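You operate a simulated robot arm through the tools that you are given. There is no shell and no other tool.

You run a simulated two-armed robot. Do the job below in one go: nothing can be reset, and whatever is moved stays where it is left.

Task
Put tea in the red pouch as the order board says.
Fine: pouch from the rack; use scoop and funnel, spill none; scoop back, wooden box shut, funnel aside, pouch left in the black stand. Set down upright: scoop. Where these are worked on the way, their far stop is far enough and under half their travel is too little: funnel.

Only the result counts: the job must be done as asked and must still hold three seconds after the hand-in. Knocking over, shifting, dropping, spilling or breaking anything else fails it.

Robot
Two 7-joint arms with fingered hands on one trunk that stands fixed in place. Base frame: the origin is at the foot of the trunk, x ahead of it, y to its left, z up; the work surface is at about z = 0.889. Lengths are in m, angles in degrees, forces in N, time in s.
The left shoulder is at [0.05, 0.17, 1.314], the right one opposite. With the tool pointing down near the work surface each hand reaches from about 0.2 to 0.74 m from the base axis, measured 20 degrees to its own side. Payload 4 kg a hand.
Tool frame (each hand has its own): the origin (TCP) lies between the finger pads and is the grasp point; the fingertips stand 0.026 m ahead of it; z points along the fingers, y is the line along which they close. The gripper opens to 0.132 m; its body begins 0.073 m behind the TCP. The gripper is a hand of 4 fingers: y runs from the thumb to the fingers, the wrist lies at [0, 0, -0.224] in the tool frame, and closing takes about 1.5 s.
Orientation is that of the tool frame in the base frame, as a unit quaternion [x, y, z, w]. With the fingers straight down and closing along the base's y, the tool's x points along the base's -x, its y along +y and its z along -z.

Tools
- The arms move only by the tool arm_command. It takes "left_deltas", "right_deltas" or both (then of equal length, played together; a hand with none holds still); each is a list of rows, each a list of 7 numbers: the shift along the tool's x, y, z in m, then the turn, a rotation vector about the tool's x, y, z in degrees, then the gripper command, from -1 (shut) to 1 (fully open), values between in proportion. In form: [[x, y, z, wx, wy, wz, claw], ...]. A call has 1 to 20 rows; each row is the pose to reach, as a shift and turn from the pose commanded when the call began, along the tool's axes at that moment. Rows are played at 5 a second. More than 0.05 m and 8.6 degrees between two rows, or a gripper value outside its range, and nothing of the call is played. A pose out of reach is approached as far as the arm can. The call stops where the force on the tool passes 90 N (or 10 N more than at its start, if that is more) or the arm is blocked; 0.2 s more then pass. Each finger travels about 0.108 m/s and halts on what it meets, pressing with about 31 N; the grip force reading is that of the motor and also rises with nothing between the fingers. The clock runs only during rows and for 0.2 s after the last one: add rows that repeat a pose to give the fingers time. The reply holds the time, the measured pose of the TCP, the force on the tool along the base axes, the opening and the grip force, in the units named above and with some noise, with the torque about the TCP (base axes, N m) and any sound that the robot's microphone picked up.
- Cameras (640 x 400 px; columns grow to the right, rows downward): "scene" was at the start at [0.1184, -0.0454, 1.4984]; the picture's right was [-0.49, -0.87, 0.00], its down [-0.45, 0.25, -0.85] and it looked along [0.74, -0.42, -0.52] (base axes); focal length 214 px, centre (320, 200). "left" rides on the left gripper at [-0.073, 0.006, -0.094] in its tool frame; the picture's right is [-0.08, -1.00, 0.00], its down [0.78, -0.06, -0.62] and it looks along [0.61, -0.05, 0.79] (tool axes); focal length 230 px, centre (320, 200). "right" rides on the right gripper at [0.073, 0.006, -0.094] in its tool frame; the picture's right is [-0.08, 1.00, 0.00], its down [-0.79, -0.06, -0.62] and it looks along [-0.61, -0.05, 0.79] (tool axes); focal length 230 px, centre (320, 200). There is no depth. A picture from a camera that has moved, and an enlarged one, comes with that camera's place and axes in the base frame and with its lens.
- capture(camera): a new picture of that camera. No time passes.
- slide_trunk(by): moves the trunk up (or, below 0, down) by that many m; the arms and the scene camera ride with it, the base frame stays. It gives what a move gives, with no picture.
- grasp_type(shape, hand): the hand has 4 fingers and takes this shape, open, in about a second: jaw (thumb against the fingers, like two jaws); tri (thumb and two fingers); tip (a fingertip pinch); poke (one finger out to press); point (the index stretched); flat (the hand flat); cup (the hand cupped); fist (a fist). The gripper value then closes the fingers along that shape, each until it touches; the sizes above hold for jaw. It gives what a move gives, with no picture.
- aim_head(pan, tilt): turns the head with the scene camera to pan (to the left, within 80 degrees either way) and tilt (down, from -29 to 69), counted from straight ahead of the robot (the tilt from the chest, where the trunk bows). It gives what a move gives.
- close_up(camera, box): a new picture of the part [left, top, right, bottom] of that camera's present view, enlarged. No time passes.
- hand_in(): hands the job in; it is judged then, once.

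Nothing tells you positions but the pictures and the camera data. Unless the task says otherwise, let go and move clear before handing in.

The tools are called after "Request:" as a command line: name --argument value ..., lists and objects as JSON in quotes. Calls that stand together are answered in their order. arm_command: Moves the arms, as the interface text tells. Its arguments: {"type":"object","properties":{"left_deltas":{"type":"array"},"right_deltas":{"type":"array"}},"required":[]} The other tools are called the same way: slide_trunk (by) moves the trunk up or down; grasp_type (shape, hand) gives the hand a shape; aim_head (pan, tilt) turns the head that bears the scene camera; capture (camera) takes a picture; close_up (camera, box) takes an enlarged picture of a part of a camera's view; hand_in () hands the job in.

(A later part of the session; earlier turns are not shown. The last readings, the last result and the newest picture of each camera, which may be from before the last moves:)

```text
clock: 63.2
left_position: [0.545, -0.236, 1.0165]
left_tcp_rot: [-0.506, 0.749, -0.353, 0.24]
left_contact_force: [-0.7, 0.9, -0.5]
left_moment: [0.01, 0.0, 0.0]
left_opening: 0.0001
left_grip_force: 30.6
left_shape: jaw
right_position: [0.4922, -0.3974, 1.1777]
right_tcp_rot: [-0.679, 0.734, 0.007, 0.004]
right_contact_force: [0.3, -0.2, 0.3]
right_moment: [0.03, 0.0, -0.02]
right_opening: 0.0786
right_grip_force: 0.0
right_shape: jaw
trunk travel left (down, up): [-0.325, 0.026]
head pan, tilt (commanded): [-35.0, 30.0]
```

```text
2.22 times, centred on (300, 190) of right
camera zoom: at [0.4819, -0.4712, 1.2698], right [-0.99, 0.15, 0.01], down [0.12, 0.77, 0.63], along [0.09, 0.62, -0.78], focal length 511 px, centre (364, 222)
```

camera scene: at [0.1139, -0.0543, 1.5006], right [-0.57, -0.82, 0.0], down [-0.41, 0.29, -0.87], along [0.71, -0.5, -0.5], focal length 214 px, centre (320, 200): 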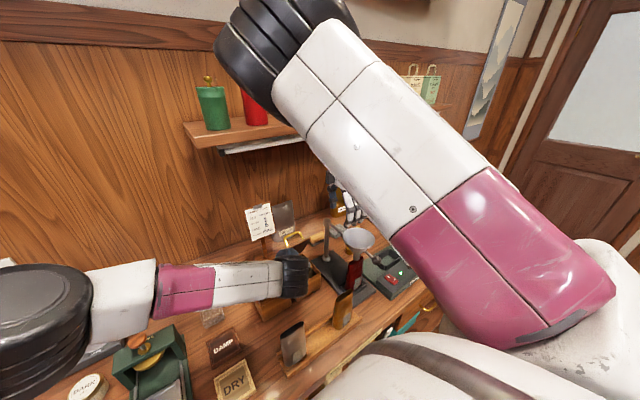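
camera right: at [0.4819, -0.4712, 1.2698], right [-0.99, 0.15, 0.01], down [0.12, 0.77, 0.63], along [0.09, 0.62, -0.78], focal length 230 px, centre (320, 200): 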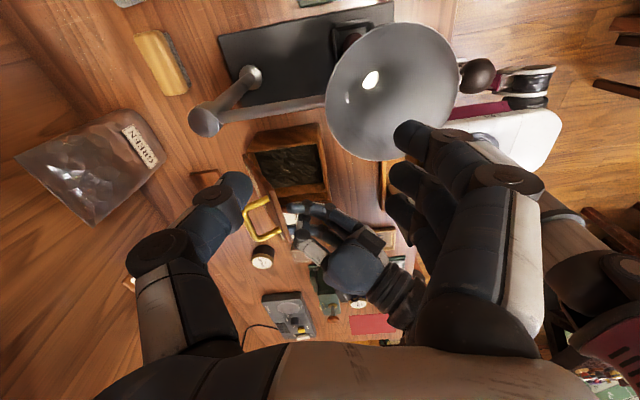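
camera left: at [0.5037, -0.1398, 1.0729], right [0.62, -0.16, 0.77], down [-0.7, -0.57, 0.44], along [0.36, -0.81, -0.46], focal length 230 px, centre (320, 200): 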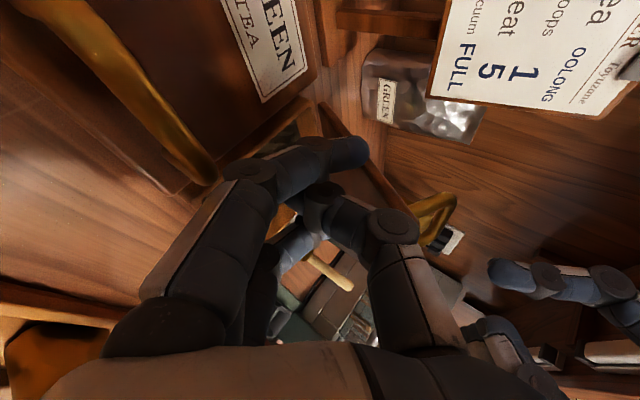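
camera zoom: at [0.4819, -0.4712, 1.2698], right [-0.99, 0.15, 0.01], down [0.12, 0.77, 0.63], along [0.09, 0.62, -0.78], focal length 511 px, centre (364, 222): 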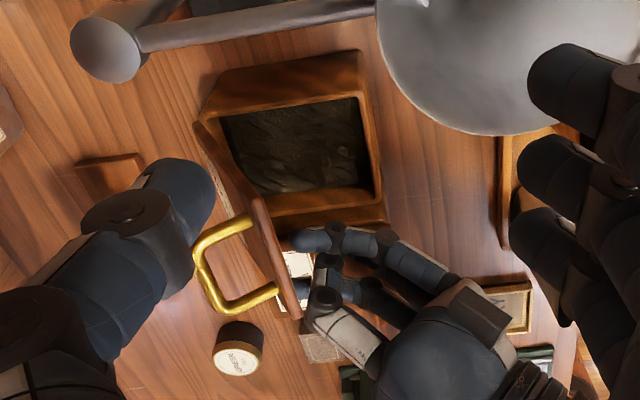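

The lid appears to hold by itself at about 67° (no force on the left hand). I push it further back with the left hand to make room for the scoop.

Request:
arm_command --left_deltas '[[0.015, 0, 0, 0, 0, 0, -1], [0.027, 0, 0, 0, 0, 0, -1], [0.02, -0.014, 0.013, 0, 0, 0, -1], [0.012, -0.0275, 0.0255, 0, 0, 0, -1], [0.006, -0.0375, 0.035, 0, 0, 0, -1], [0.0008, -0.0475, 0.0451, 0, 0, 0, -1], [0.0008, -0.0475, 0.0451, 0, 0, 0, -1]]'

Request:
capture --camera "right"

Request:
close_up --camera "right" --box '[220, 100, 380, 280]'

```text
clock: 64.8
left_position: [0.631, -0.2215, 1.0292]
left_tcp_rot: [-0.529, 0.734, -0.35, 0.242]
left_contact_force: [-62.9, 1.7, 10.4]
left_moment: [-0.28, -1.79, -1.93]
left_opening: 0.0001
left_grip_force: 30.2
left_shape: jaw
right_position: [0.49, -0.3957, 1.1798]
right_tcp_rot: [-0.678, 0.735, 0.006, 0.003]
right_contact_force: [0.4, 0.2, -0.4]
right_moment: [-0.03, 0.08, 0.0]
right_opening: 0.0786
right_grip_force: 0.0
right_shape: jaw
trunk travel left (down, up): [-0.325, 0.026]
head pan, tilt (commanded): [-35.0, 30.0]
stopped in row 7 (left hand): the force on the tool passed its limit at 90 N (the readings are from after the stop); the commanded pose is now the measured one
```

```text
taken
camera right: at [0.4774, -0.4692, 1.2721], right [-0.99, 0.16, 0.0], down [0.12, 0.77, 0.63], along [0.1, 0.62, -0.78], focal length 230 px, centre (320, 200)
```

right: 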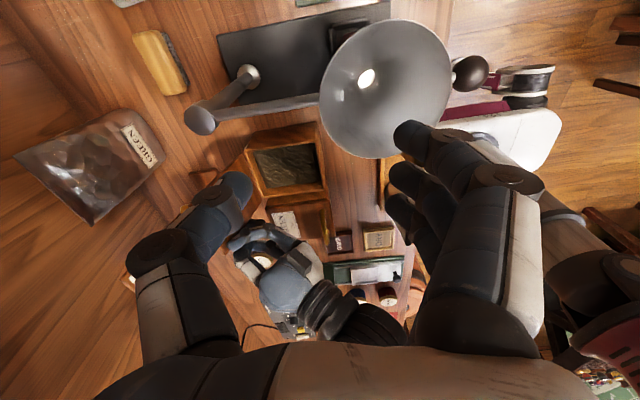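

```text
2.22 times, centred on (300, 190) of right
camera zoom: at [0.4774, -0.4692, 1.2721], right [-0.99, 0.16, 0.0], down [0.12, 0.77, 0.63], along [0.1, 0.62, -0.78], focal length 511 px, centre (364, 222)
```

zoom: 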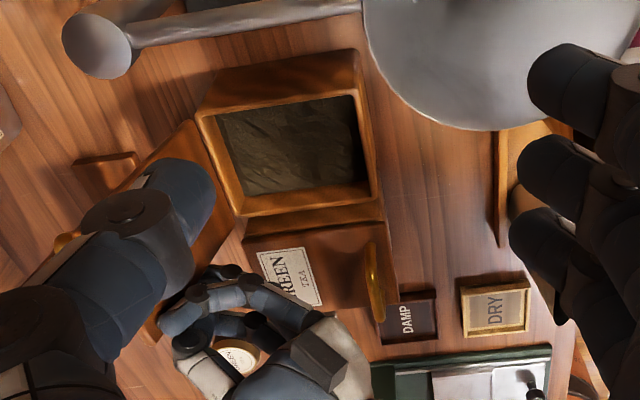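

The lid is fully open to its stop. I withdraw the left hand back along its own axis and check that the lid stays open.

Request:
arm_command --left_deltas '[[0, 0, -0.02, 0, 0, 0, -1], [0, 0, -0.045, 0, 0, 0, -1], [0, 0, -0.075, 0, 0, 0, -1], [0, 0, -0.11, 0, 0, 0, -1], [0, 0, -0.15, 0, 0, 0, -1], [0, 0, -0.18, 0, 0, 0, -1], [0, 0, -0.18, 0, 0, 0, -1]]'

Request:
capture --camera "right"

Request:
capture --camera "scene"

Request:
capture --camera "left"

```text
clock: 66.4
left_position: [0.5028, -0.179, 1.1422]
left_tcp_rot: [-0.528, 0.735, -0.349, 0.243]
left_contact_force: [-1.3, -0.2, -0.2]
left_moment: [-0.01, 0.0, 0.01]
left_opening: 0.0
left_grip_force: 31.2
left_shape: jaw
right_position: [0.4932, -0.3976, 1.1762]
right_tcp_rot: [-0.678, 0.735, 0.008, 0.003]
right_contact_force: [-0.9, 0.2, -0.1]
right_moment: [0.0, -0.01, -0.02]
right_opening: 0.0786
right_grip_force: 0.0
right_shape: jaw
trunk travel left (down, up): [-0.325, 0.026]
head pan, tilt (commanded): [-35.0, 30.0]
```

```text
taken
camera right: at [0.4817, -0.4716, 1.2693], right [-0.99, 0.16, 0.01], down [0.13, 0.77, 0.63], along [0.09, 0.62, -0.78], focal length 230 px, centre (320, 200)
```

right: 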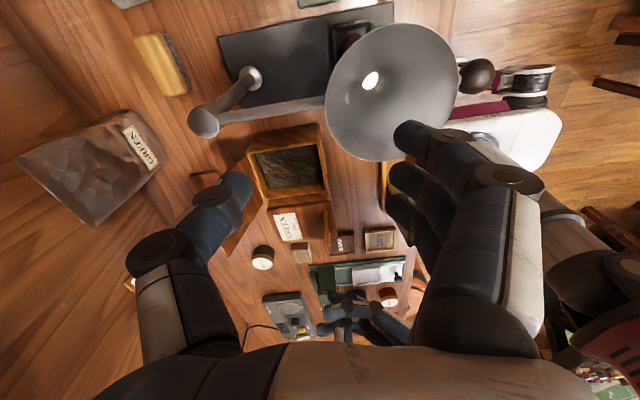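

```text
taken
camera scene: at [0.1143, -0.0536, 1.5006], right [-0.57, -0.82, 0.0], down [-0.41, 0.29, -0.87], along [0.71, -0.5, -0.5], focal length 214 px, centre (320, 200)
```

scene: 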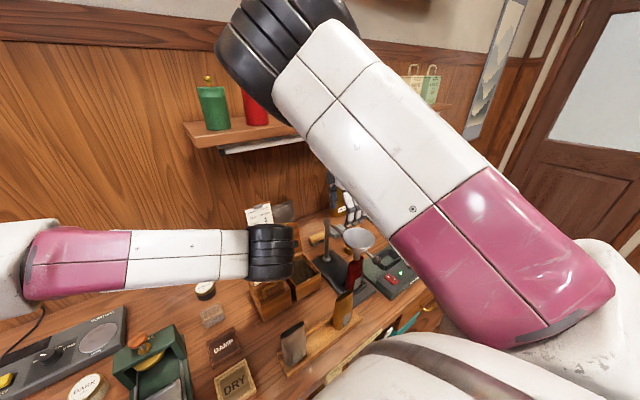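

```text
taken
camera left: at [0.4564, -0.086, 1.1965], right [0.63, -0.13, 0.77], down [-0.67, -0.6, 0.45], along [0.4, -0.79, -0.46], focal length 230 px, centre (320, 200)
```

left: 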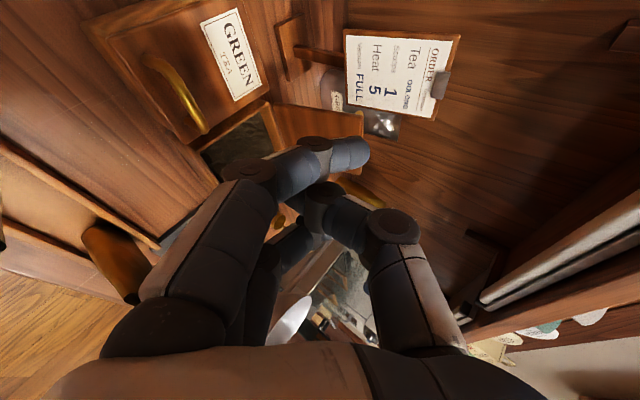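

The lid stays open on its own. I park the left hand back to the left and take the right hand over the scoop.

Request:
arm_command --left_deltas '[[-0.02, 0.003, -0.03, 0, 0, 0, -1], [-0.04, 0.006, -0.06, 0, 0, 0, -1], [-0.06, 0.009, -0.09, 0, 0, 0, -1], [-0.08, 0.012, -0.12, 0, 0, 0, -1], [-0.1, 0.015, -0.15, 0, 0, 0, -1], [-0.116, 0.0186, -0.178, 0, 0, 0, -1], [-0.116, 0.0186, -0.178, 0, 0, 0, -1]]' --right_deltas '[[0.02, -0.01, -0.012, 0, 0, -1, 0.2], [0.045, -0.022, -0.022, 0, 0.4, -2, 0.2], [0.075, -0.04, -0.022, 0, 0.9, -3, 0.2], [0.105, -0.06, -0.022, 0, 0.9, -4, 0.2], [0.13, -0.077, -0.022, 0, 0.9, -4.6, 0.2], [0.1432, -0.0869, -0.022, 0, 0.9, -4.6, 0.2], [0.1432, -0.0869, -0.022, 0, 0.9, -4.6, 0.2]]'

Request:
capture --camera "right"

Request:
capture --camera "left"

Request:
capture --camera "scene"

```text
clock: 68.0
left_position: [0.4014, -0.0188, 1.24]
left_tcp_rot: [-0.528, 0.735, -0.349, 0.242]
left_contact_force: [0.2, -0.2, 0.2]
left_moment: [0.0, 0.02, 0.05]
left_opening: 0.0
left_grip_force: 31.0
left_shape: jaw
right_position: [0.5682, -0.5462, 1.1965]
right_tcp_rot: [0.708, -0.707, -0.003, 0.003]
right_contact_force: [0.3, 0.3, 0.0]
right_moment: [0.0, 0.01, -0.01]
right_opening: 0.0789
right_grip_force: 0.1
right_shape: jaw
trunk travel left (down, up): [-0.325, 0.026]
head pan, tilt (commanded): [-35.0, 30.0]
```

```text
taken
camera right: at [0.5628, -0.6197, 1.2891], right [-1.0, 0.08, 0.01], down [0.07, 0.78, 0.62], along [0.04, 0.62, -0.79], focal length 230 px, centre (320, 200)
```

right: 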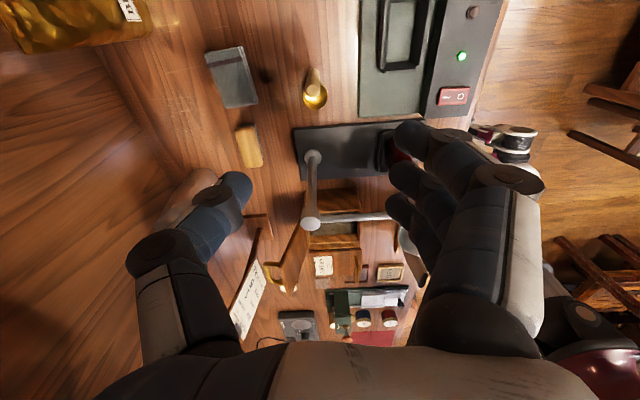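

```text
taken
camera left: at [0.3542, 0.0757, 1.2948], right [0.63, -0.13, 0.77], down [-0.67, -0.6, 0.45], along [0.4, -0.79, -0.46], focal length 230 px, centre (320, 200)
```

left: 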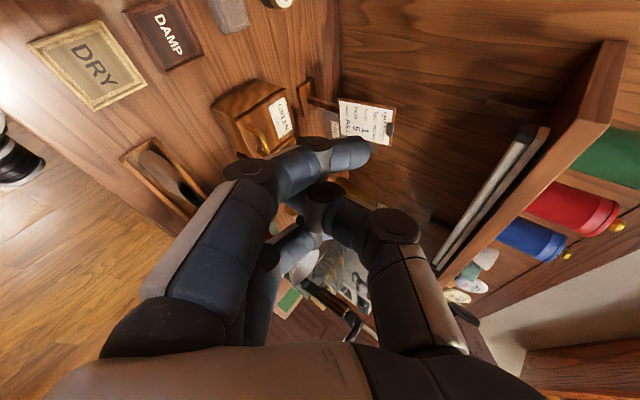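

```text
taken
camera scene: at [0.1145, -0.0536, 1.5006], right [-0.57, -0.82, 0.0], down [-0.41, 0.29, -0.87], along [0.71, -0.5, -0.5], focal length 214 px, centre (320, 200)
```

scene: 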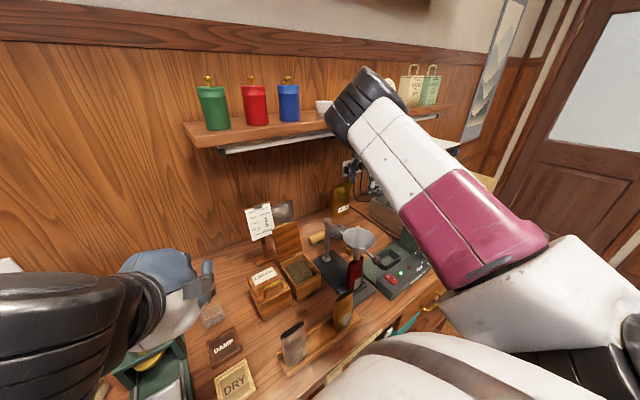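

The right hand is above the scoop, thumb forward. I zoom in on the scoop to line up on its handle.

Request:
close_up --camera "right" --box '[270, 50, 360, 130]'

Request:
close_up --camera "scene" --box '[240, 170, 440, 310]'

```text
5.00 times, centred on (315, 90) of right
camera zoom: at [0.5628, -0.6197, 1.2891], right [-1.0, 0.08, 0.01], down [0.07, 0.78, 0.62], along [0.04, 0.62, -0.79], focal length 1150 px, centre (345, 750)
```

zoom: 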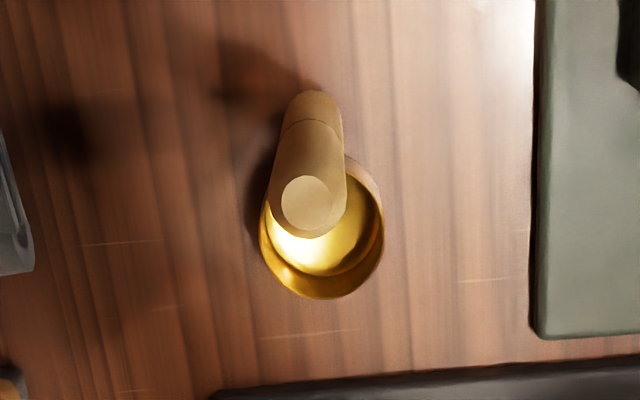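

```text
2.86 times, centred on (340, 240) of scene
camera zoom: at [0.1145, -0.0536, 1.5006], right [-0.57, -0.82, 0.0], down [-0.41, 0.29, -0.87], along [0.71, -0.5, -0.5], focal length 613 px, centre (263, 86)
```

zoom: 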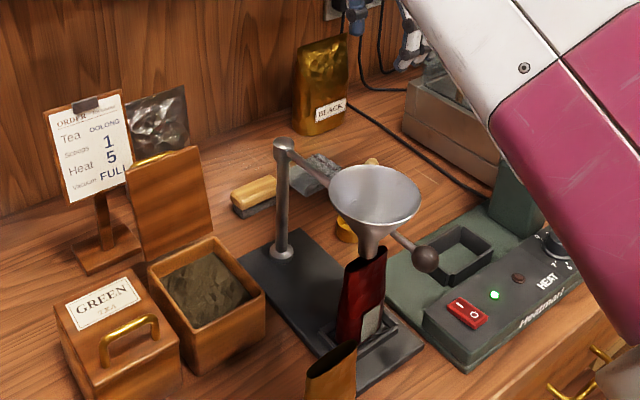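

The scoop's handle is near (0.574, −0.557). I lower to just above the handle top and re-measure.

Request:
arm_command --right_deltas '[[0.004, -0.002, 0.03, 0, 0, 0, 0.2], [0.008, -0.004, 0.06, 0, 0, 0, 0.2], [0.01, -0.005, 0.09, 0, 0, 0, 0.2], [0.01, -0.005, 0.12, 0, 0, 0, 0.2], [0.01, -0.005, 0.13, 0, 0, 0, 0.2], [0.01, -0.005, 0.13, 0, 0, 0, 0.2]]'

Request:
capture --camera "right"

Request:
capture --camera "scene"

```text
clock: 69.4
left_position: [0.401, -0.019, 1.2417]
left_tcp_rot: [-0.527, 0.736, -0.349, 0.243]
left_contact_force: [0.1, 0.7, 0.0]
left_moment: [0.0, 0.0, 0.0]
left_opening: 0.0
left_grip_force: 31.2
left_shape: jaw
right_position: [0.5722, -0.5567, 1.0677]
right_tcp_rot: [-0.707, 0.707, 0.002, -0.002]
right_contact_force: [-0.9, -0.6, -0.4]
right_moment: [0.0, 0.0, 0.01]
right_opening: 0.0788
right_grip_force: 0.0
right_shape: jaw
trunk travel left (down, up): [-0.325, 0.026]
head pan, tilt (commanded): [-35.0, 30.0]
```

```text
taken
camera right: at [0.5678, -0.6295, 1.1608], right [-1.0, 0.08, 0.01], down [0.07, 0.78, 0.62], along [0.04, 0.62, -0.79], focal length 230 px, centre (320, 200)
```

right: 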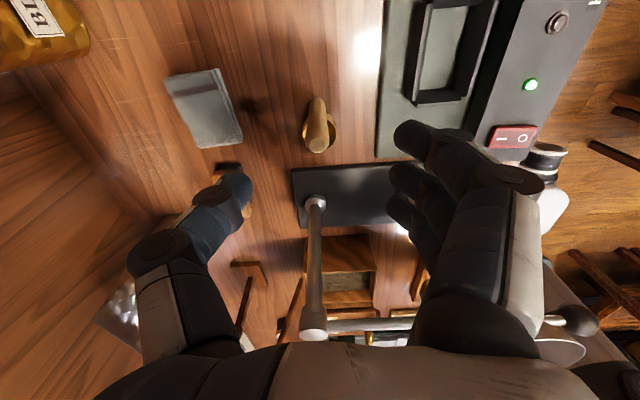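

```text
taken
camera scene: at [0.1141, -0.0534, 1.5006], right [-0.57, -0.82, 0.0], down [-0.41, 0.29, -0.87], along [0.71, -0.5, -0.5], focal length 214 px, centre (320, 200)
```

scene: 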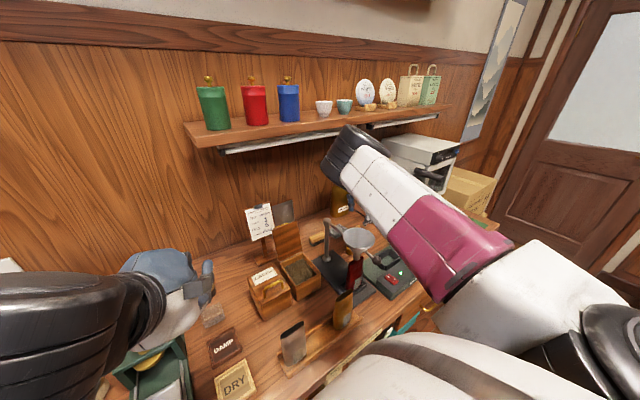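

The handle is at (0.575, −0.556), z from about 0.905 to 0.995. I lower around it to z 0.968.

Request:
arm_command --right_deltas '[[0, -0.002, 0.025, 0, 0, 0, 0.2], [0, -0.002, 0.05, 0, 0, 0, 0.2], [0, -0.002, 0.075, 0, 0, 0, 0.2], [0, -0.002, 0.099, 0, 0, 0, 0.2], [0, -0.002, 0.099, 0, 0, 0, 0.2]]'

Request:
capture --camera "right"

Request:
close_up --camera "scene" --box '[300, 150, 460, 270]'

```text
clock: 70.6
left_position: [0.4, -0.0188, 1.2408]
left_tcp_rot: [-0.527, 0.736, -0.349, 0.242]
left_contact_force: [0.2, 0.1, 0.0]
left_moment: [-0.01, 0.02, 0.0]
left_opening: 0.0
left_grip_force: 31.3
left_shape: jaw
right_position: [0.5736, -0.5571, 0.9689]
right_tcp_rot: [0.707, -0.707, -0.002, 0.002]
right_contact_force: [0.3, 0.8, -0.6]
right_moment: [-0.01, -0.02, -0.02]
right_opening: 0.0786
right_grip_force: 0.1
right_shape: jaw
trunk travel left (down, up): [-0.325, 0.026]
head pan, tilt (commanded): [-35.0, 30.0]
```

```text
taken
camera right: at [0.5682, -0.6301, 1.0614], right [-1.0, 0.08, 0.01], down [0.07, 0.78, 0.62], along [0.04, 0.62, -0.79], focal length 230 px, centre (320, 200)
```

right: 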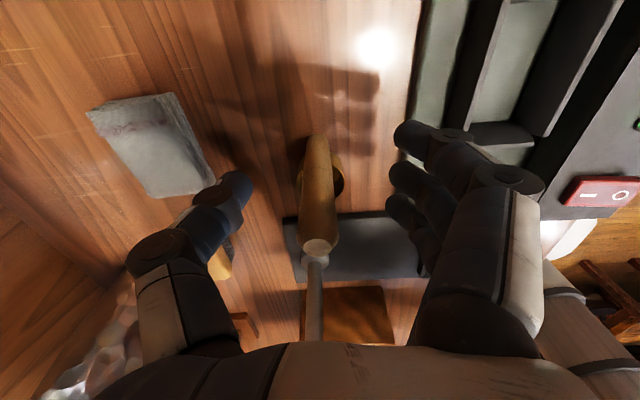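

```text
3.33 times, centred on (380, 210) of scene
camera zoom: at [0.1139, -0.0531, 1.5007], right [-0.57, -0.82, 0.0], down [-0.41, 0.29, -0.87], along [0.71, -0.5, -0.5], focal length 715 px, centre (120, 167)
```

zoom: 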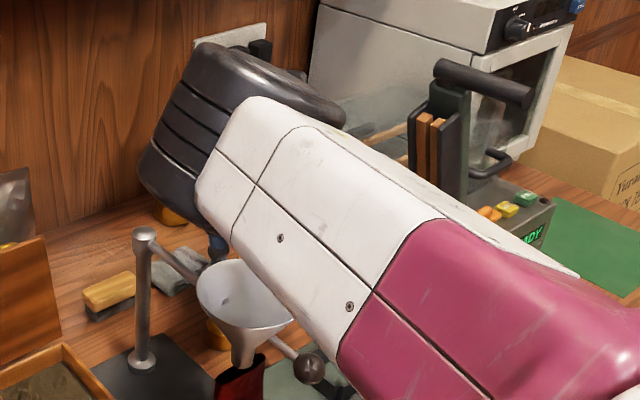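

The handle stands between thumb and fingers. I close gently on it.

Request:
arm_command --right_deltas '[[0, -0.001, 0, 0, 0, 0, 0], [0, -0.001, 0, 0, 0, 0, -0.3], [0, -0.001, 0, 0, 0, 0, -0.5], [0, -0.001, 0, 0, 0, 0, -0.65], [0, -0.001, 0, 0, 0, 0, -0.8], [0, -0.001, 0, 0, 0, 0, -1], [0, -0.001, 0, 0, 0, 0, -1], [0, -0.001, 0, 0, 0, 0, -1]]'

Request:
capture --camera "right"

```text
clock: 72.4
left_position: [0.4002, -0.0173, 1.24]
left_tcp_rot: [-0.528, 0.736, -0.349, 0.243]
left_contact_force: [0.0, -0.1, -0.1]
left_moment: [-0.01, -0.01, 0.0]
left_opening: 0.0001
left_grip_force: 31.5
left_shape: jaw
right_position: [0.5748, -0.5571, 0.9674]
right_tcp_rot: [0.707, -0.707, -0.002, 0.002]
right_contact_force: [-0.1, -0.4, -0.1]
right_moment: [0.0, 0.01, 0.01]
right_opening: 0.0
right_grip_force: 31.2
right_shape: jaw
trunk travel left (down, up): [-0.325, 0.026]
head pan, tilt (commanded): [-35.0, 30.0]
```

```text
taken
camera right: at [0.5693, -0.6305, 1.0612], right [-1.0, 0.08, 0.01], down [0.07, 0.78, 0.62], along [0.04, 0.62, -0.79], focal length 230 px, centre (320, 200)
```

right: 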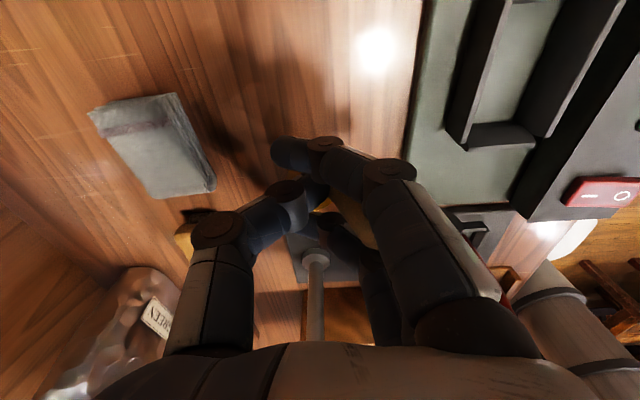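

The opening reads zero; I need to see where the handle is relative to the fingers.

Request:
close_up --camera "right" --box '[240, 110, 420, 270]'

Request:
close_up --camera "scene" --box '[320, 170, 420, 250]'

```text
2.50 times, centred on (330, 190) of right
camera zoom: at [0.5693, -0.6305, 1.0612], right [-1.0, 0.08, 0.01], down [0.07, 0.78, 0.62], along [0.04, 0.62, -0.79], focal length 575 px, centre (295, 225)
```

zoom: 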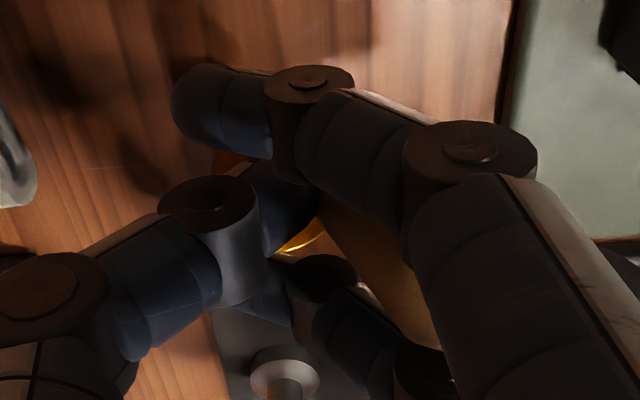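

```text
5.00 times, centred on (370, 210) of scene
camera zoom: at [0.114, -0.0534, 1.5006], right [-0.57, -0.82, 0.0], down [-0.41, 0.29, -0.87], along [0.71, -0.5, -0.5], focal length 1072 px, centre (70, 150)
```

zoom: 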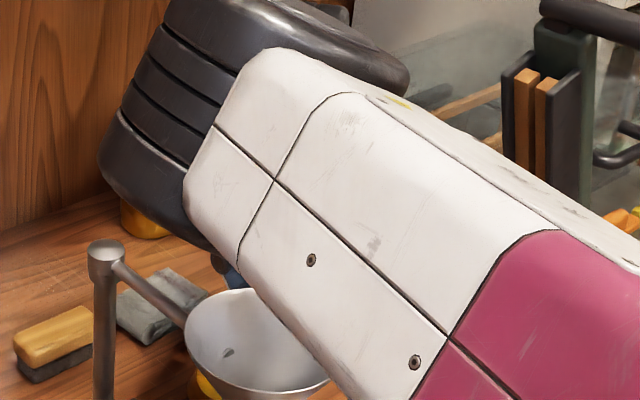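

The handle has been squeezed sideways between two fingers and leans a bit. I open very slowly so the scoop can settle back upright.

Request:
arm_command --right_deltas '[[0, 0, 0, 0, 0, 0, -0.95], [0, 0, 0, 0, 0, 0, -0.9], [0, 0, 0, 0, 0, 0, -0.85], [0, 0, 0, 0, 0, 0, -0.8], [0, 0, 0, 0, 0, 0, -0.75], [0, 0, 0, 0, 0, 0, -0.7], [0, 0, 0, 0, 0, 0, -0.65], [0, 0, 0, 0, 0, 0, -0.6], [0, 0, 0, 0, 0, 0, -0.55], [0, 0, 0, 0, 0, 0, -0.5]]'

Request:
close_up --camera "right" --box '[240, 110, 420, 270]'

```text
clock: 74.6
left_position: [0.4003, -0.0176, 1.2407]
left_tcp_rot: [-0.527, 0.737, -0.348, 0.243]
left_contact_force: [-0.2, -0.8, 0.0]
left_moment: [-0.04, -0.03, 0.02]
left_opening: 0.0
left_grip_force: 31.3
left_shape: jaw
right_position: [0.5741, -0.5584, 0.9681]
right_tcp_rot: [-0.707, 0.707, 0.002, -0.002]
right_contact_force: [0.5, -0.2, 0.1]
right_moment: [0.01, -0.01, -0.01]
right_opening: 0.0327
right_grip_force: 0.1
right_shape: jaw
trunk travel left (down, up): [-0.325, 0.026]
head pan, tilt (commanded): [-35.0, 30.0]
```

```text
2.50 times, centred on (330, 190) of right
camera zoom: at [0.5693, -0.6306, 1.0611], right [-1.0, 0.08, 0.01], down [0.07, 0.78, 0.62], along [0.04, 0.62, -0.79], focal length 575 px, centre (295, 225)
```

zoom: 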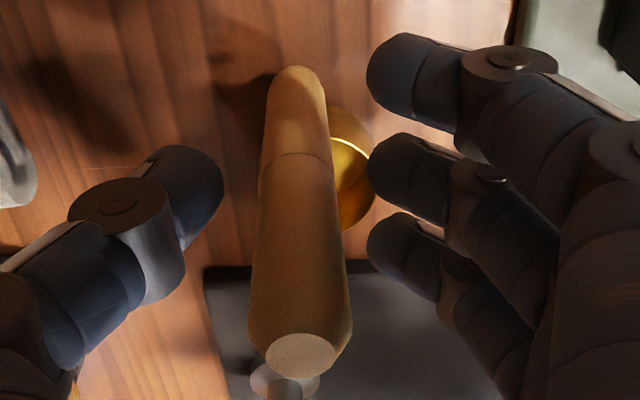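

The scoop is upright again. I rise clear of the handle and try the three-point "tri" shape, which should hold a round handle better.

Request:
arm_command --right_deltas '[[0, 0, 0, 0, 0, 0, -0.2], [0, 0, 0, 0, 0, 0, 0.2], [0, 0, -0.03, 0, 0, 0, 0.2], [0, 0, -0.06, 0, 0, 0, 0.2], [0, 0, -0.09, 0, 0, 0, 0.2], [0, 0, -0.12, 0, 0, 0, 0.2], [0, 0, -0.12, 0, 0, 0, 0.2]]'

Request:
grasp_type --hand "right" --shape "tri"

Request:
capture --camera "right"

```text
clock: 76.2
left_position: [0.4007, -0.0197, 1.2397]
left_tcp_rot: [-0.527, 0.736, -0.349, 0.242]
left_contact_force: [-0.7, -0.1, 0.0]
left_moment: [-0.03, -0.01, 0.0]
left_opening: 0.0
left_grip_force: 30.7
left_shape: jaw
right_position: [0.5749, -0.5571, 1.0879]
right_tcp_rot: [0.707, -0.707, -0.003, 0.002]
right_contact_force: [-0.4, 0.5, -0.3]
right_moment: [-0.02, -0.01, 0.03]
right_opening: 0.0786
right_grip_force: 0.0
right_shape: jaw
trunk travel left (down, up): [-0.325, 0.026]
head pan, tilt (commanded): [-35.0, 30.0]
```

```text
clock: 77.1
left_position: [0.3997, -0.0189, 1.2391]
left_tcp_rot: [-0.527, 0.736, -0.349, 0.243]
left_contact_force: [-0.7, -0.1, -0.4]
left_moment: [0.01, -0.01, 0.02]
left_opening: 0.0
left_grip_force: 30.4
left_shape: jaw
right_position: [0.5748, -0.5572, 1.0877]
right_tcp_rot: [0.707, -0.707, -0.003, 0.002]
right_contact_force: [-0.6, 0.4, -0.7]
right_moment: [0.0, 0.0, 0.04]
right_opening: 0.1317
right_grip_force: 0.1
right_shape: tri
trunk travel left (down, up): [-0.325, 0.026]
head pan, tilt (commanded): [-35.0, 30.0]
```

```text
taken
camera right: at [0.5686, -0.6301, 1.1812], right [-1.0, 0.08, 0.01], down [0.07, 0.78, 0.62], along [0.04, 0.62, -0.79], focal length 230 px, centre (320, 200)
```

right: 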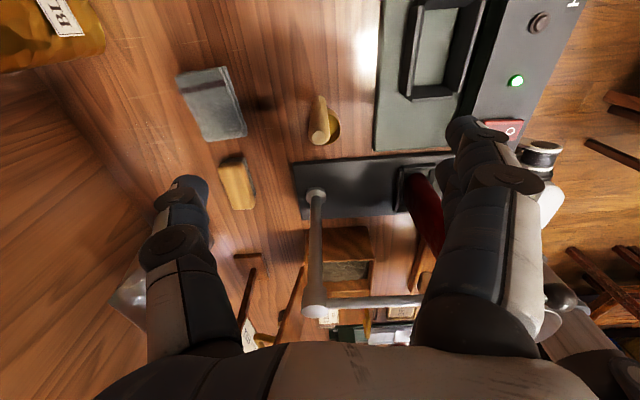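

I test how the tri shape closes in free air above the handle.

Request:
arm_command --right_deltas '[[0, 0, 0, 0, 0, 0, 0.4], [0, 0, 0, 0, 0, 0, 0], [0, 0, 0, 0, 0, 0, -0.4], [0, 0, 0, 0, 0, 0, -0.7], [0, 0, 0, 0, 0, 0, -0.7]]'

Request:
close_up --camera "right" --box '[200, 90, 460, 290]'

Request:
arm_command --right_deltas '[[0, 0, 0, 0, 0, 0, -1], [0, 0, 0, 0, 0, 0, -1], [0, 0, 0, 0, 0, 0, -1]]'

Request:
close_up --camera "right" --box '[200, 90, 460, 290]'

```text
clock: 78.3
left_position: [0.4003, -0.0181, 1.2402]
left_tcp_rot: [-0.528, 0.735, -0.349, 0.243]
left_contact_force: [0.2, -0.9, -0.1]
left_moment: [-0.02, 0.0, -0.01]
left_opening: 0.0
left_grip_force: 30.9
left_shape: jaw
right_position: [0.5752, -0.5585, 1.089]
right_tcp_rot: [0.707, -0.707, -0.003, 0.003]
right_contact_force: [-0.5, -1.5, -0.2]
right_moment: [0.0, 0.0, 0.0]
right_opening: 0.0205
right_grip_force: 0.2
right_shape: tri
trunk travel left (down, up): [-0.325, 0.026]
head pan, tilt (commanded): [-35.0, 30.0]
```

```text
2.00 times, centred on (330, 190) of right
camera zoom: at [0.5686, -0.63, 1.1812], right [-1.0, 0.08, 0.01], down [0.07, 0.78, 0.62], along [0.04, 0.62, -0.79], focal length 460 px, centre (300, 220)
```

zoom: 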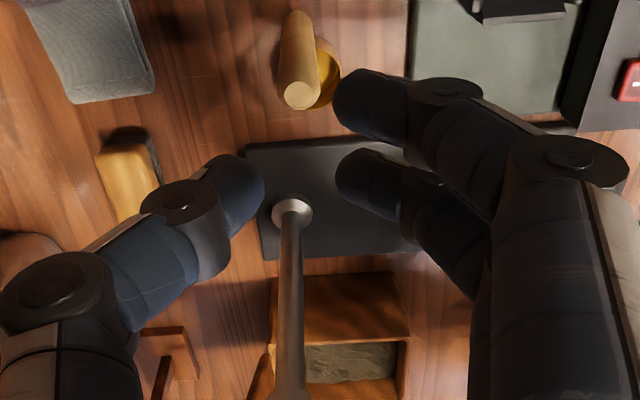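

```text
clock: 79.1
left_position: [0.4005, -0.0178, 1.2398]
left_tcp_rot: [-0.527, 0.736, -0.349, 0.243]
left_contact_force: [-0.1, -0.2, 0.4]
left_moment: [0.0, 0.02, 0.0]
left_opening: 0.0
left_grip_force: 30.7
left_shape: jaw
right_position: [0.5745, -0.5565, 1.0884]
right_tcp_rot: [-0.707, 0.707, 0.002, -0.003]
right_contact_force: [0.1, -0.2, -0.2]
right_moment: [-0.01, 0.04, 0.01]
right_opening: 0.0
right_grip_force: 31.2
right_shape: tri
trunk travel left (down, up): [-0.325, 0.026]
head pan, tilt (commanded): [-35.0, 30.0]
```

```text
2.00 times, centred on (330, 190) of right
camera zoom: at [0.5686, -0.63, 1.1812], right [-1.0, 0.08, 0.01], down [0.07, 0.78, 0.62], along [0.04, 0.62, -0.79], focal length 460 px, centre (300, 220)
```

zoom: 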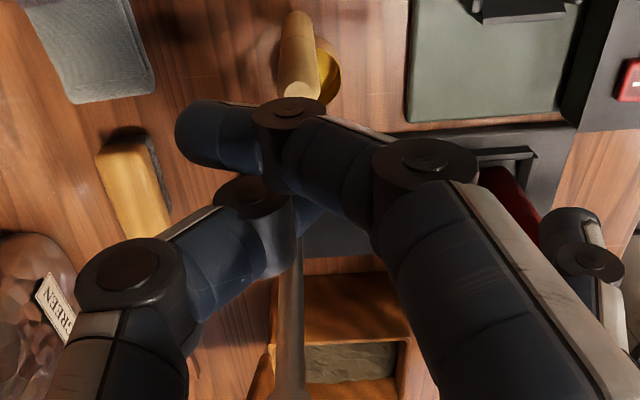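

In this hand the thumb meets only the middle finger, so a handle parallel to the fingers slips. I'll instead approach with the hand pitched about 45° forward so the fingers cross the handle. First back to jaw shape, rise and turn.

Request:
arm_command --right_deltas '[[0, 0, -0.03, 0, 0, 0, -1], [0, 0, -0.06, 0, 0, 8, -0.5], [0, 0.01, -0.09, 0, 0, 16, 0], [0, 0.02, -0.11, 0, 0, 24, 0.2], [-0.003, 0.03, -0.13, 0, 0, 32, 0.2], [-0.006, 0.04, -0.13, 0, 0, 40, 0.2], [-0.009, 0.05, -0.13, 0, 0, 48, 0.2], [-0.012, 0.06, -0.13, 0, 0, 56, 0.2], [-0.016, 0.07, -0.13, 0, 0, 64, 0.2], [-0.016, 0.08, -0.13, 0, 0, 72, 0.2], [-0.016, 0.09, -0.13, 0, 0, 80, 0.2], [-0.016, 0.095, -0.13, 0, 0, 88, 0.2], [-0.016, 0.095, -0.13, 0, 0, 90, 0.2]]'

Request:
grasp_type --hand "right" --shape "jaw"

```text
clock: 81.9
left_position: [0.3996, -0.0188, 1.2401]
left_tcp_rot: [-0.527, 0.736, -0.349, 0.243]
left_contact_force: [-0.5, 0.1, -0.2]
left_moment: [-0.01, 0.02, 0.01]
left_opening: 0.0
left_grip_force: 31.2
left_shape: jaw
right_position: [0.4815, -0.541, 1.2178]
right_tcp_rot: [0.001, 1.0, 0.0, -0.004]
right_contact_force: [-0.5, -1.5, -0.2]
right_moment: [0.0, 0.06, 0.0]
right_opening: 0.0787
right_grip_force: 0.1
right_shape: tri
trunk travel left (down, up): [-0.325, 0.026]
head pan, tilt (commanded): [-35.0, 30.0]
```

```text
clock: 82.8
left_position: [0.4007, -0.0179, 1.2391]
left_tcp_rot: [-0.527, 0.736, -0.349, 0.243]
left_contact_force: [0.1, 0.3, -0.7]
left_moment: [0.02, 0.03, -0.02]
left_opening: 0.0
left_grip_force: 31.4
left_shape: jaw
right_position: [0.4806, -0.5427, 1.2189]
right_tcp_rot: [-0.001, 1.0, 0.0, -0.003]
right_contact_force: [-0.3, 0.1, -0.3]
right_moment: [0.01, 0.0, -0.02]
right_opening: 0.1321
right_grip_force: 0.0
right_shape: jaw
trunk travel left (down, up): [-0.325, 0.026]
head pan, tilt (commanded): [-35.0, 30.0]
```

Now I pitch the hand forward 45° while lowering toward a hover point behind the handle.

Request:
arm_command --right_deltas '[[0, -0.002, 0.015, 0, -8, 0, 0.2], [0.002, -0.004, 0.03, 0, -16, 0, 0.2], [0.004, -0.006, 0.045, 0, -24, 0, 0.2], [0.006, -0.008, 0.06, 0, -32, 0, 0.2], [0.008, -0.01, 0.075, 0, -40, 0, 0.2], [0.01, -0.01, 0.09, 0, -45, 0, 0.2], [0.01, -0.01, 0.095, 0, -45, 0, 0.2]]'

Request:
capture --camera "right"

Request:
capture --camera "scene"

Request:
capture --camera "left"

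```text
clock: 84.4
left_position: [0.4001, -0.0168, 1.2395]
left_tcp_rot: [-0.528, 0.735, -0.349, 0.242]
left_contact_force: [-0.6, -0.6, -1.4]
left_moment: [-0.01, 0.0, -0.05]
left_opening: 0.0
left_grip_force: 31.2
left_shape: jaw
right_position: [0.4706, -0.5509, 1.1227]
right_tcp_rot: [0.001, 0.925, -0.001, 0.381]
right_contact_force: [-0.2, -0.2, -0.4]
right_moment: [-0.01, -0.01, 0.01]
right_opening: 0.0797
right_grip_force: 0.0
right_shape: jaw
trunk travel left (down, up): [-0.325, 0.026]
head pan, tilt (commanded): [-35.0, 30.0]
```

```text
taken
camera right: at [0.3526, -0.5454, 1.1376], right [0.06, 1.0, 0.05], down [0.12, -0.06, 0.99], along [0.99, -0.05, -0.13], focal length 230 px, centre (320, 200)
```

right: 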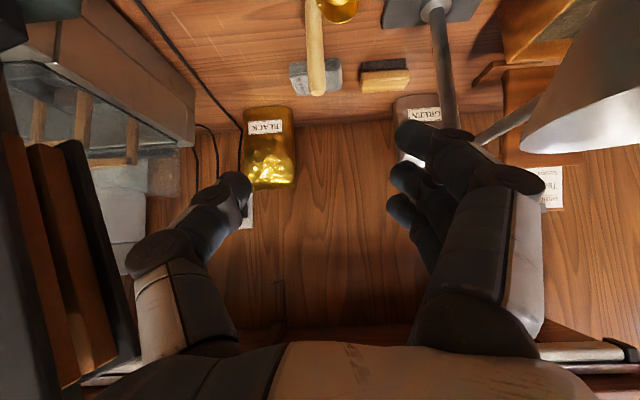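

```text
taken
camera scene: at [0.1141, -0.0531, 1.5006], right [-0.57, -0.82, 0.0], down [-0.41, 0.29, -0.87], along [0.71, -0.5, -0.5], focal length 214 px, centre (320, 200)
```

scene: 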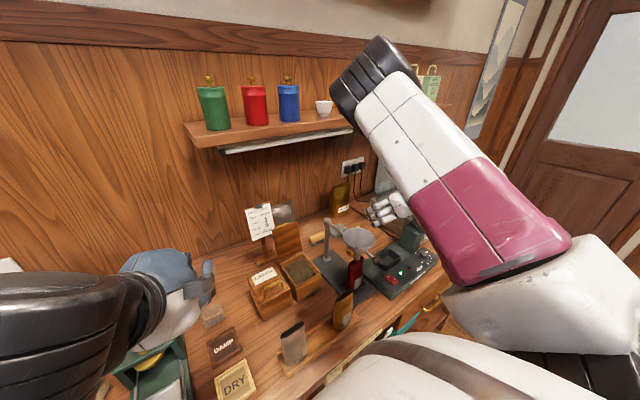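

```text
taken
camera left: at [0.354, 0.0758, 1.2947], right [0.63, -0.13, 0.77], down [-0.67, -0.6, 0.45], along [0.4, -0.79, -0.46], focal length 230 px, centre (320, 200)
```

left: 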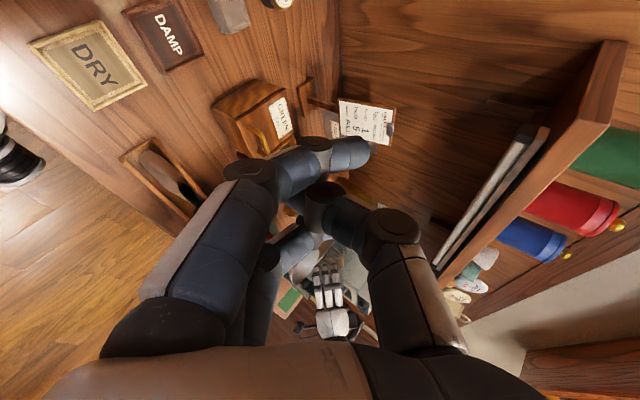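

The hand is pitched 45° forward. The sealer's lever is near the thumb's knuckle, so I narrow the opening and advance to just behind the handle.

Request:
arm_command --right_deltas '[[0.0, 0.002, 0, 0, 0, 0, -0.1], [0.009, 0, 0.02, 0, 0, 0, -0.25], [0.018, -0.002, 0.045, 0, 0, 0, -0.25], [0.0268, -0.004, 0.069, 0, 0, 0, -0.25], [0.0268, -0.004, 0.069, 0, 0, 0, -0.25]]'

Request:
capture --camera "right"

Request:
close_up --camera "scene" --box '[320, 150, 460, 270]'

```text
clock: 85.6
left_position: [0.4006, -0.0177, 1.2395]
left_tcp_rot: [-0.527, 0.736, -0.349, 0.243]
left_contact_force: [0.5, 1.1, 0.4]
left_moment: [0.01, 0.0, 0.02]
left_opening: 0.0
left_grip_force: 30.8
left_shape: jaw
right_position: [0.4995, -0.5546, 1.0549]
right_tcp_rot: [0.0, 0.925, 0.0, 0.38]
right_contact_force: [-0.5, -0.2, -0.5]
right_moment: [-0.01, -0.03, 0.01]
right_opening: 0.0502
right_grip_force: 0.0
right_shape: jaw
trunk travel left (down, up): [-0.325, 0.026]
head pan, tilt (commanded): [-35.0, 30.0]
```

```text
taken
camera right: at [0.3813, -0.55, 1.0701], right [0.06, 1.0, 0.05], down [0.12, -0.06, 0.99], along [0.99, -0.05, -0.13], focal length 230 px, centre (320, 200)
```

right: 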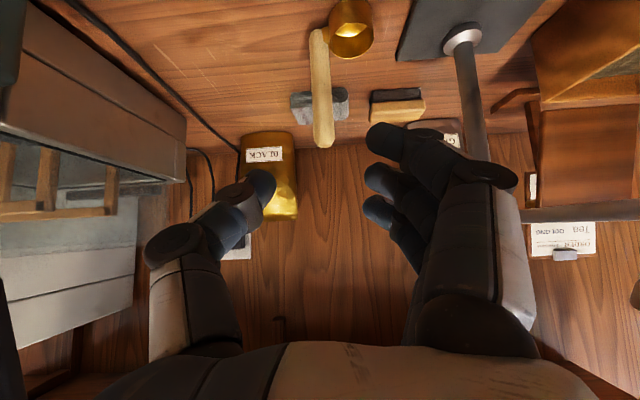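

```text
3.33 times, centred on (390, 210) of scene
camera zoom: at [0.1137, -0.053, 1.5007], right [-0.57, -0.82, 0.0], down [-0.41, 0.29, -0.87], along [0.71, -0.5, -0.5], focal length 715 px, centre (87, 167)
```

zoom: 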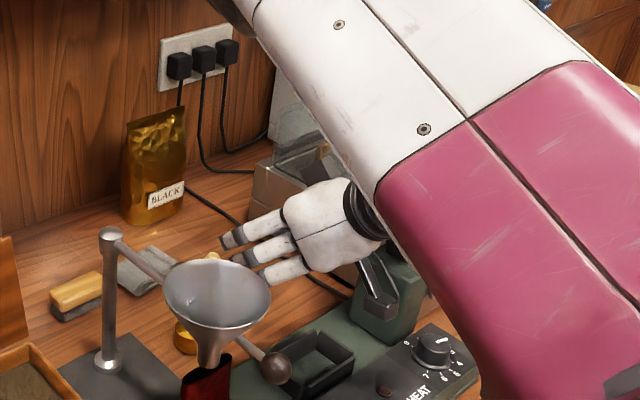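

From here I see the handle clearly, top at z≈0.99, at y≈−0.555. I advance so it sits between thumb and fingers.

Request:
arm_command --right_deltas '[[0.001, 0, 0.025, 0, 0, 0, -0.25], [0.002, 0, 0.05, 0, 0, 0, -0.25], [0.004, 0, 0.075, 0, 0, 0, -0.25], [0.005, 0, 0.095, 0, 0, 0, -0.25], [0.006, 0, 0.11, 0, 0, 0, -0.25], [0.006, 0, 0.11, 0, 0, 0, -0.25]]'

Request:
capture --camera "right"

Request:
close_up --camera "scene" --box '[320, 150, 460, 270]'

```text
clock: 87.0
left_position: [0.399, -0.0173, 1.241]
left_tcp_rot: [-0.528, 0.736, -0.348, 0.243]
left_contact_force: [0.4, -0.5, 0.2]
left_moment: [0.03, 0.01, -0.01]
left_opening: 0.0
left_grip_force: 30.7
left_shape: jaw
right_position: [0.5712, -0.5557, 0.9721]
right_tcp_rot: [0.001, 0.925, 0.0, 0.38]
right_contact_force: [-0.4, -0.8, -0.4]
right_moment: [0.02, -0.02, -0.01]
right_opening: 0.0501
right_grip_force: 0.1
right_shape: jaw
trunk travel left (down, up): [-0.325, 0.026]
head pan, tilt (commanded): [-35.0, 30.0]
```

```text
taken
camera right: at [0.4543, -0.55, 0.9874], right [0.06, 1.0, 0.06], down [0.12, -0.06, 0.99], along [0.99, -0.05, -0.13], focal length 230 px, centre (320, 200)
```

right: 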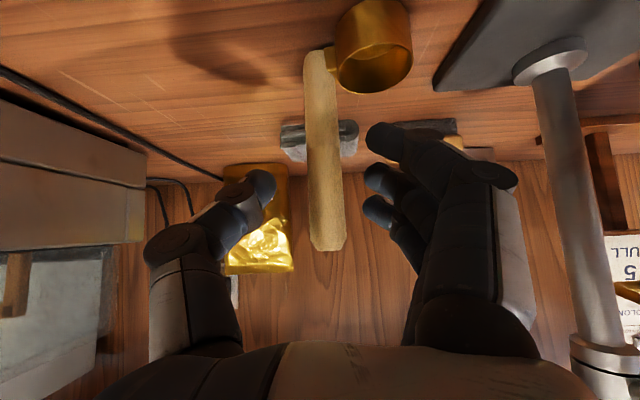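

```text
3.33 times, centred on (390, 210) of scene
camera zoom: at [0.1138, -0.0532, 1.5007], right [-0.57, -0.82, 0.0], down [-0.41, 0.29, -0.87], along [0.71, -0.5, -0.5], focal length 715 px, centre (87, 167)
```

zoom: 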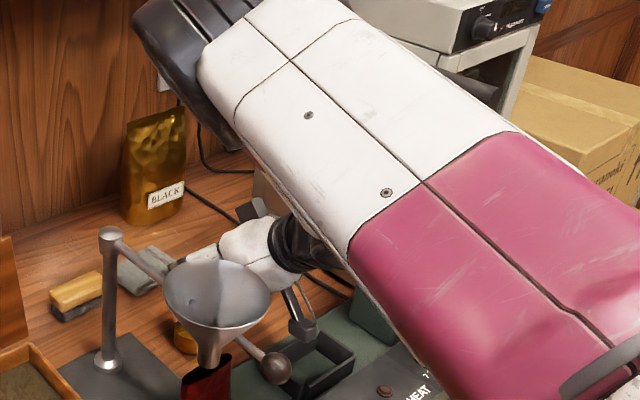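

The handle is nicely centred between thumb and fingers. I nudge 2.5 mm and close slowly.

Request:
arm_command --right_deltas '[[0, 0.0025, 0, 0, 0, 0, -0.4], [0, 0.0025, 0, 0, 0, 0, -0.55], [0, 0.0025, 0, 0, 0, 0, -0.65], [0, 0.0025, 0, 0, 0, 0, -0.72], [0, 0.0025, 0, 0, 0, 0, -0.8], [0, 0.0025, 0, 0, 0, 0, -0.88], [0, 0.0025, 0, 0, 0, 0, -1], [0, 0.0025, 0, 0, 0, 0, -1]]'

Request:
capture --camera "right"

```text
clock: 88.8
left_position: [0.3999, -0.0183, 1.2401]
left_tcp_rot: [-0.527, 0.736, -0.348, 0.242]
left_contact_force: [0.5, 0.6, 0.8]
left_moment: [0.01, 0.01, -0.02]
left_opening: 0.0001
left_grip_force: 30.7
left_shape: jaw
right_position: [0.5733, -0.5524, 0.9722]
right_tcp_rot: [0.0, 0.925, 0.0, 0.38]
right_contact_force: [-0.4, -0.4, 3.0]
right_moment: [0.15, 0.1, 0.0]
right_opening: 0.002
right_grip_force: 30.8
right_shape: jaw
trunk travel left (down, up): [-0.325, 0.026]
head pan, tilt (commanded): [-35.0, 30.0]
```

```text
taken
camera right: at [0.4544, -0.5476, 0.9879], right [0.06, 1.0, 0.05], down [0.12, -0.06, 0.99], along [0.99, -0.05, -0.13], focal length 230 px, centre (320, 200)
```

right: 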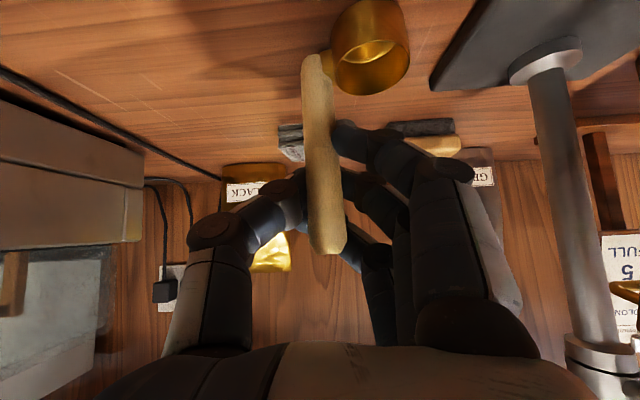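

The fingers closed behind the handle instead of pinching it. I look closely at the current state before deciding.

Request:
close_up --camera "right" --box '[240, 80, 420, 280]'

```text
2.00 times, centred on (330, 180) of right
camera zoom: at [0.4544, -0.5476, 0.9879], right [0.06, 1.0, 0.05], down [0.12, -0.06, 0.99], along [0.99, -0.05, -0.13], focal length 460 px, centre (300, 240)
```

zoom: 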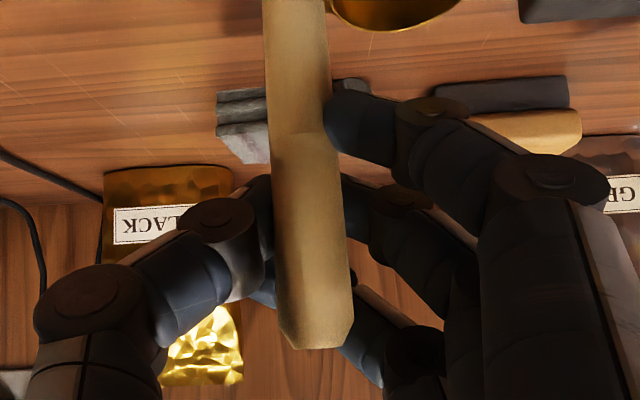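

The fingertips meet ahead of the handle, leaving it loose. I reopen slowly and back straight out, then try the fingertip-pinch shape.

Request:
arm_command --right_deltas '[[0, 0, 0, 0, 0, 0, -0.9], [0, 0, 0, 0, 0, 0, -0.8], [0, 0, 0, 0, 0, 0, -0.7], [0, 0, 0, 0, 0, 0, -0.6], [0, 0, 0, 0, 0, 0, -0.5], [0, 0, 0, 0, 0, 0, -0.4], [0, 0, 0, 0, 0, 0, -0.25], [0, 0, 0, 0, 0, 0, -0.25], [0, 0, -0.02, 0, 0, 0, -0.25], [0, 0, -0.045, 0, 0, 0, -0.25], [0, 0, -0.075, 0, 0, 0, -0.25], [0, 0, -0.11, 0, 0, 0, -0.25], [0, 0, -0.11, 0, 0, 0, -0.25]]'

Request:
grasp_type --hand "right" --shape "tip"

Request:
capture --camera "right"

```text
clock: 91.6
left_position: [0.4005, -0.0184, 1.2406]
left_tcp_rot: [-0.528, 0.735, -0.349, 0.243]
left_contact_force: [0.5, -0.4, 0.3]
left_moment: [0.01, 0.0, 0.01]
left_opening: 0.0
left_grip_force: 31.5
left_shape: jaw
right_position: [0.4953, -0.555, 1.0511]
right_tcp_rot: [-0.001, 0.925, 0.0, 0.379]
right_contact_force: [-0.2, 0.2, -0.6]
right_moment: [0.03, -0.02, 0.0]
right_opening: 0.0492
right_grip_force: 0.1
right_shape: jaw
trunk travel left (down, up): [-0.325, 0.026]
head pan, tilt (commanded): [-35.0, 30.0]
```

```text
clock: 92.5
left_position: [0.401, -0.0191, 1.2404]
left_tcp_rot: [-0.527, 0.736, -0.349, 0.243]
left_contact_force: [0.8, 0.0, 0.0]
left_moment: [0.02, 0.02, 0.02]
left_opening: 0.0
left_grip_force: 31.1
left_shape: jaw
right_position: [0.4941, -0.5549, 1.0513]
right_tcp_rot: [0.001, 0.925, 0.001, 0.379]
right_contact_force: [-0.6, -0.5, 0.0]
right_moment: [-0.01, 0.01, -0.01]
right_opening: 0.132
right_grip_force: 0.1
right_shape: tip
trunk travel left (down, up): [-0.325, 0.026]
head pan, tilt (commanded): [-35.0, 30.0]
```

```text
taken
camera right: at [0.3775, -0.5488, 1.0669], right [0.06, 1.0, 0.06], down [0.13, -0.06, 0.99], along [0.99, -0.05, -0.13], focal length 230 px, centre (320, 200)
```

right: 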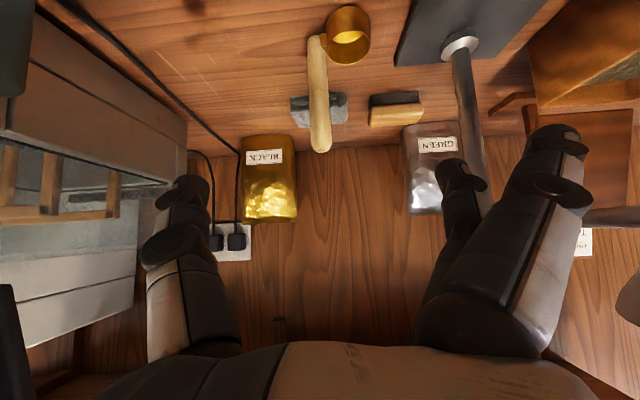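

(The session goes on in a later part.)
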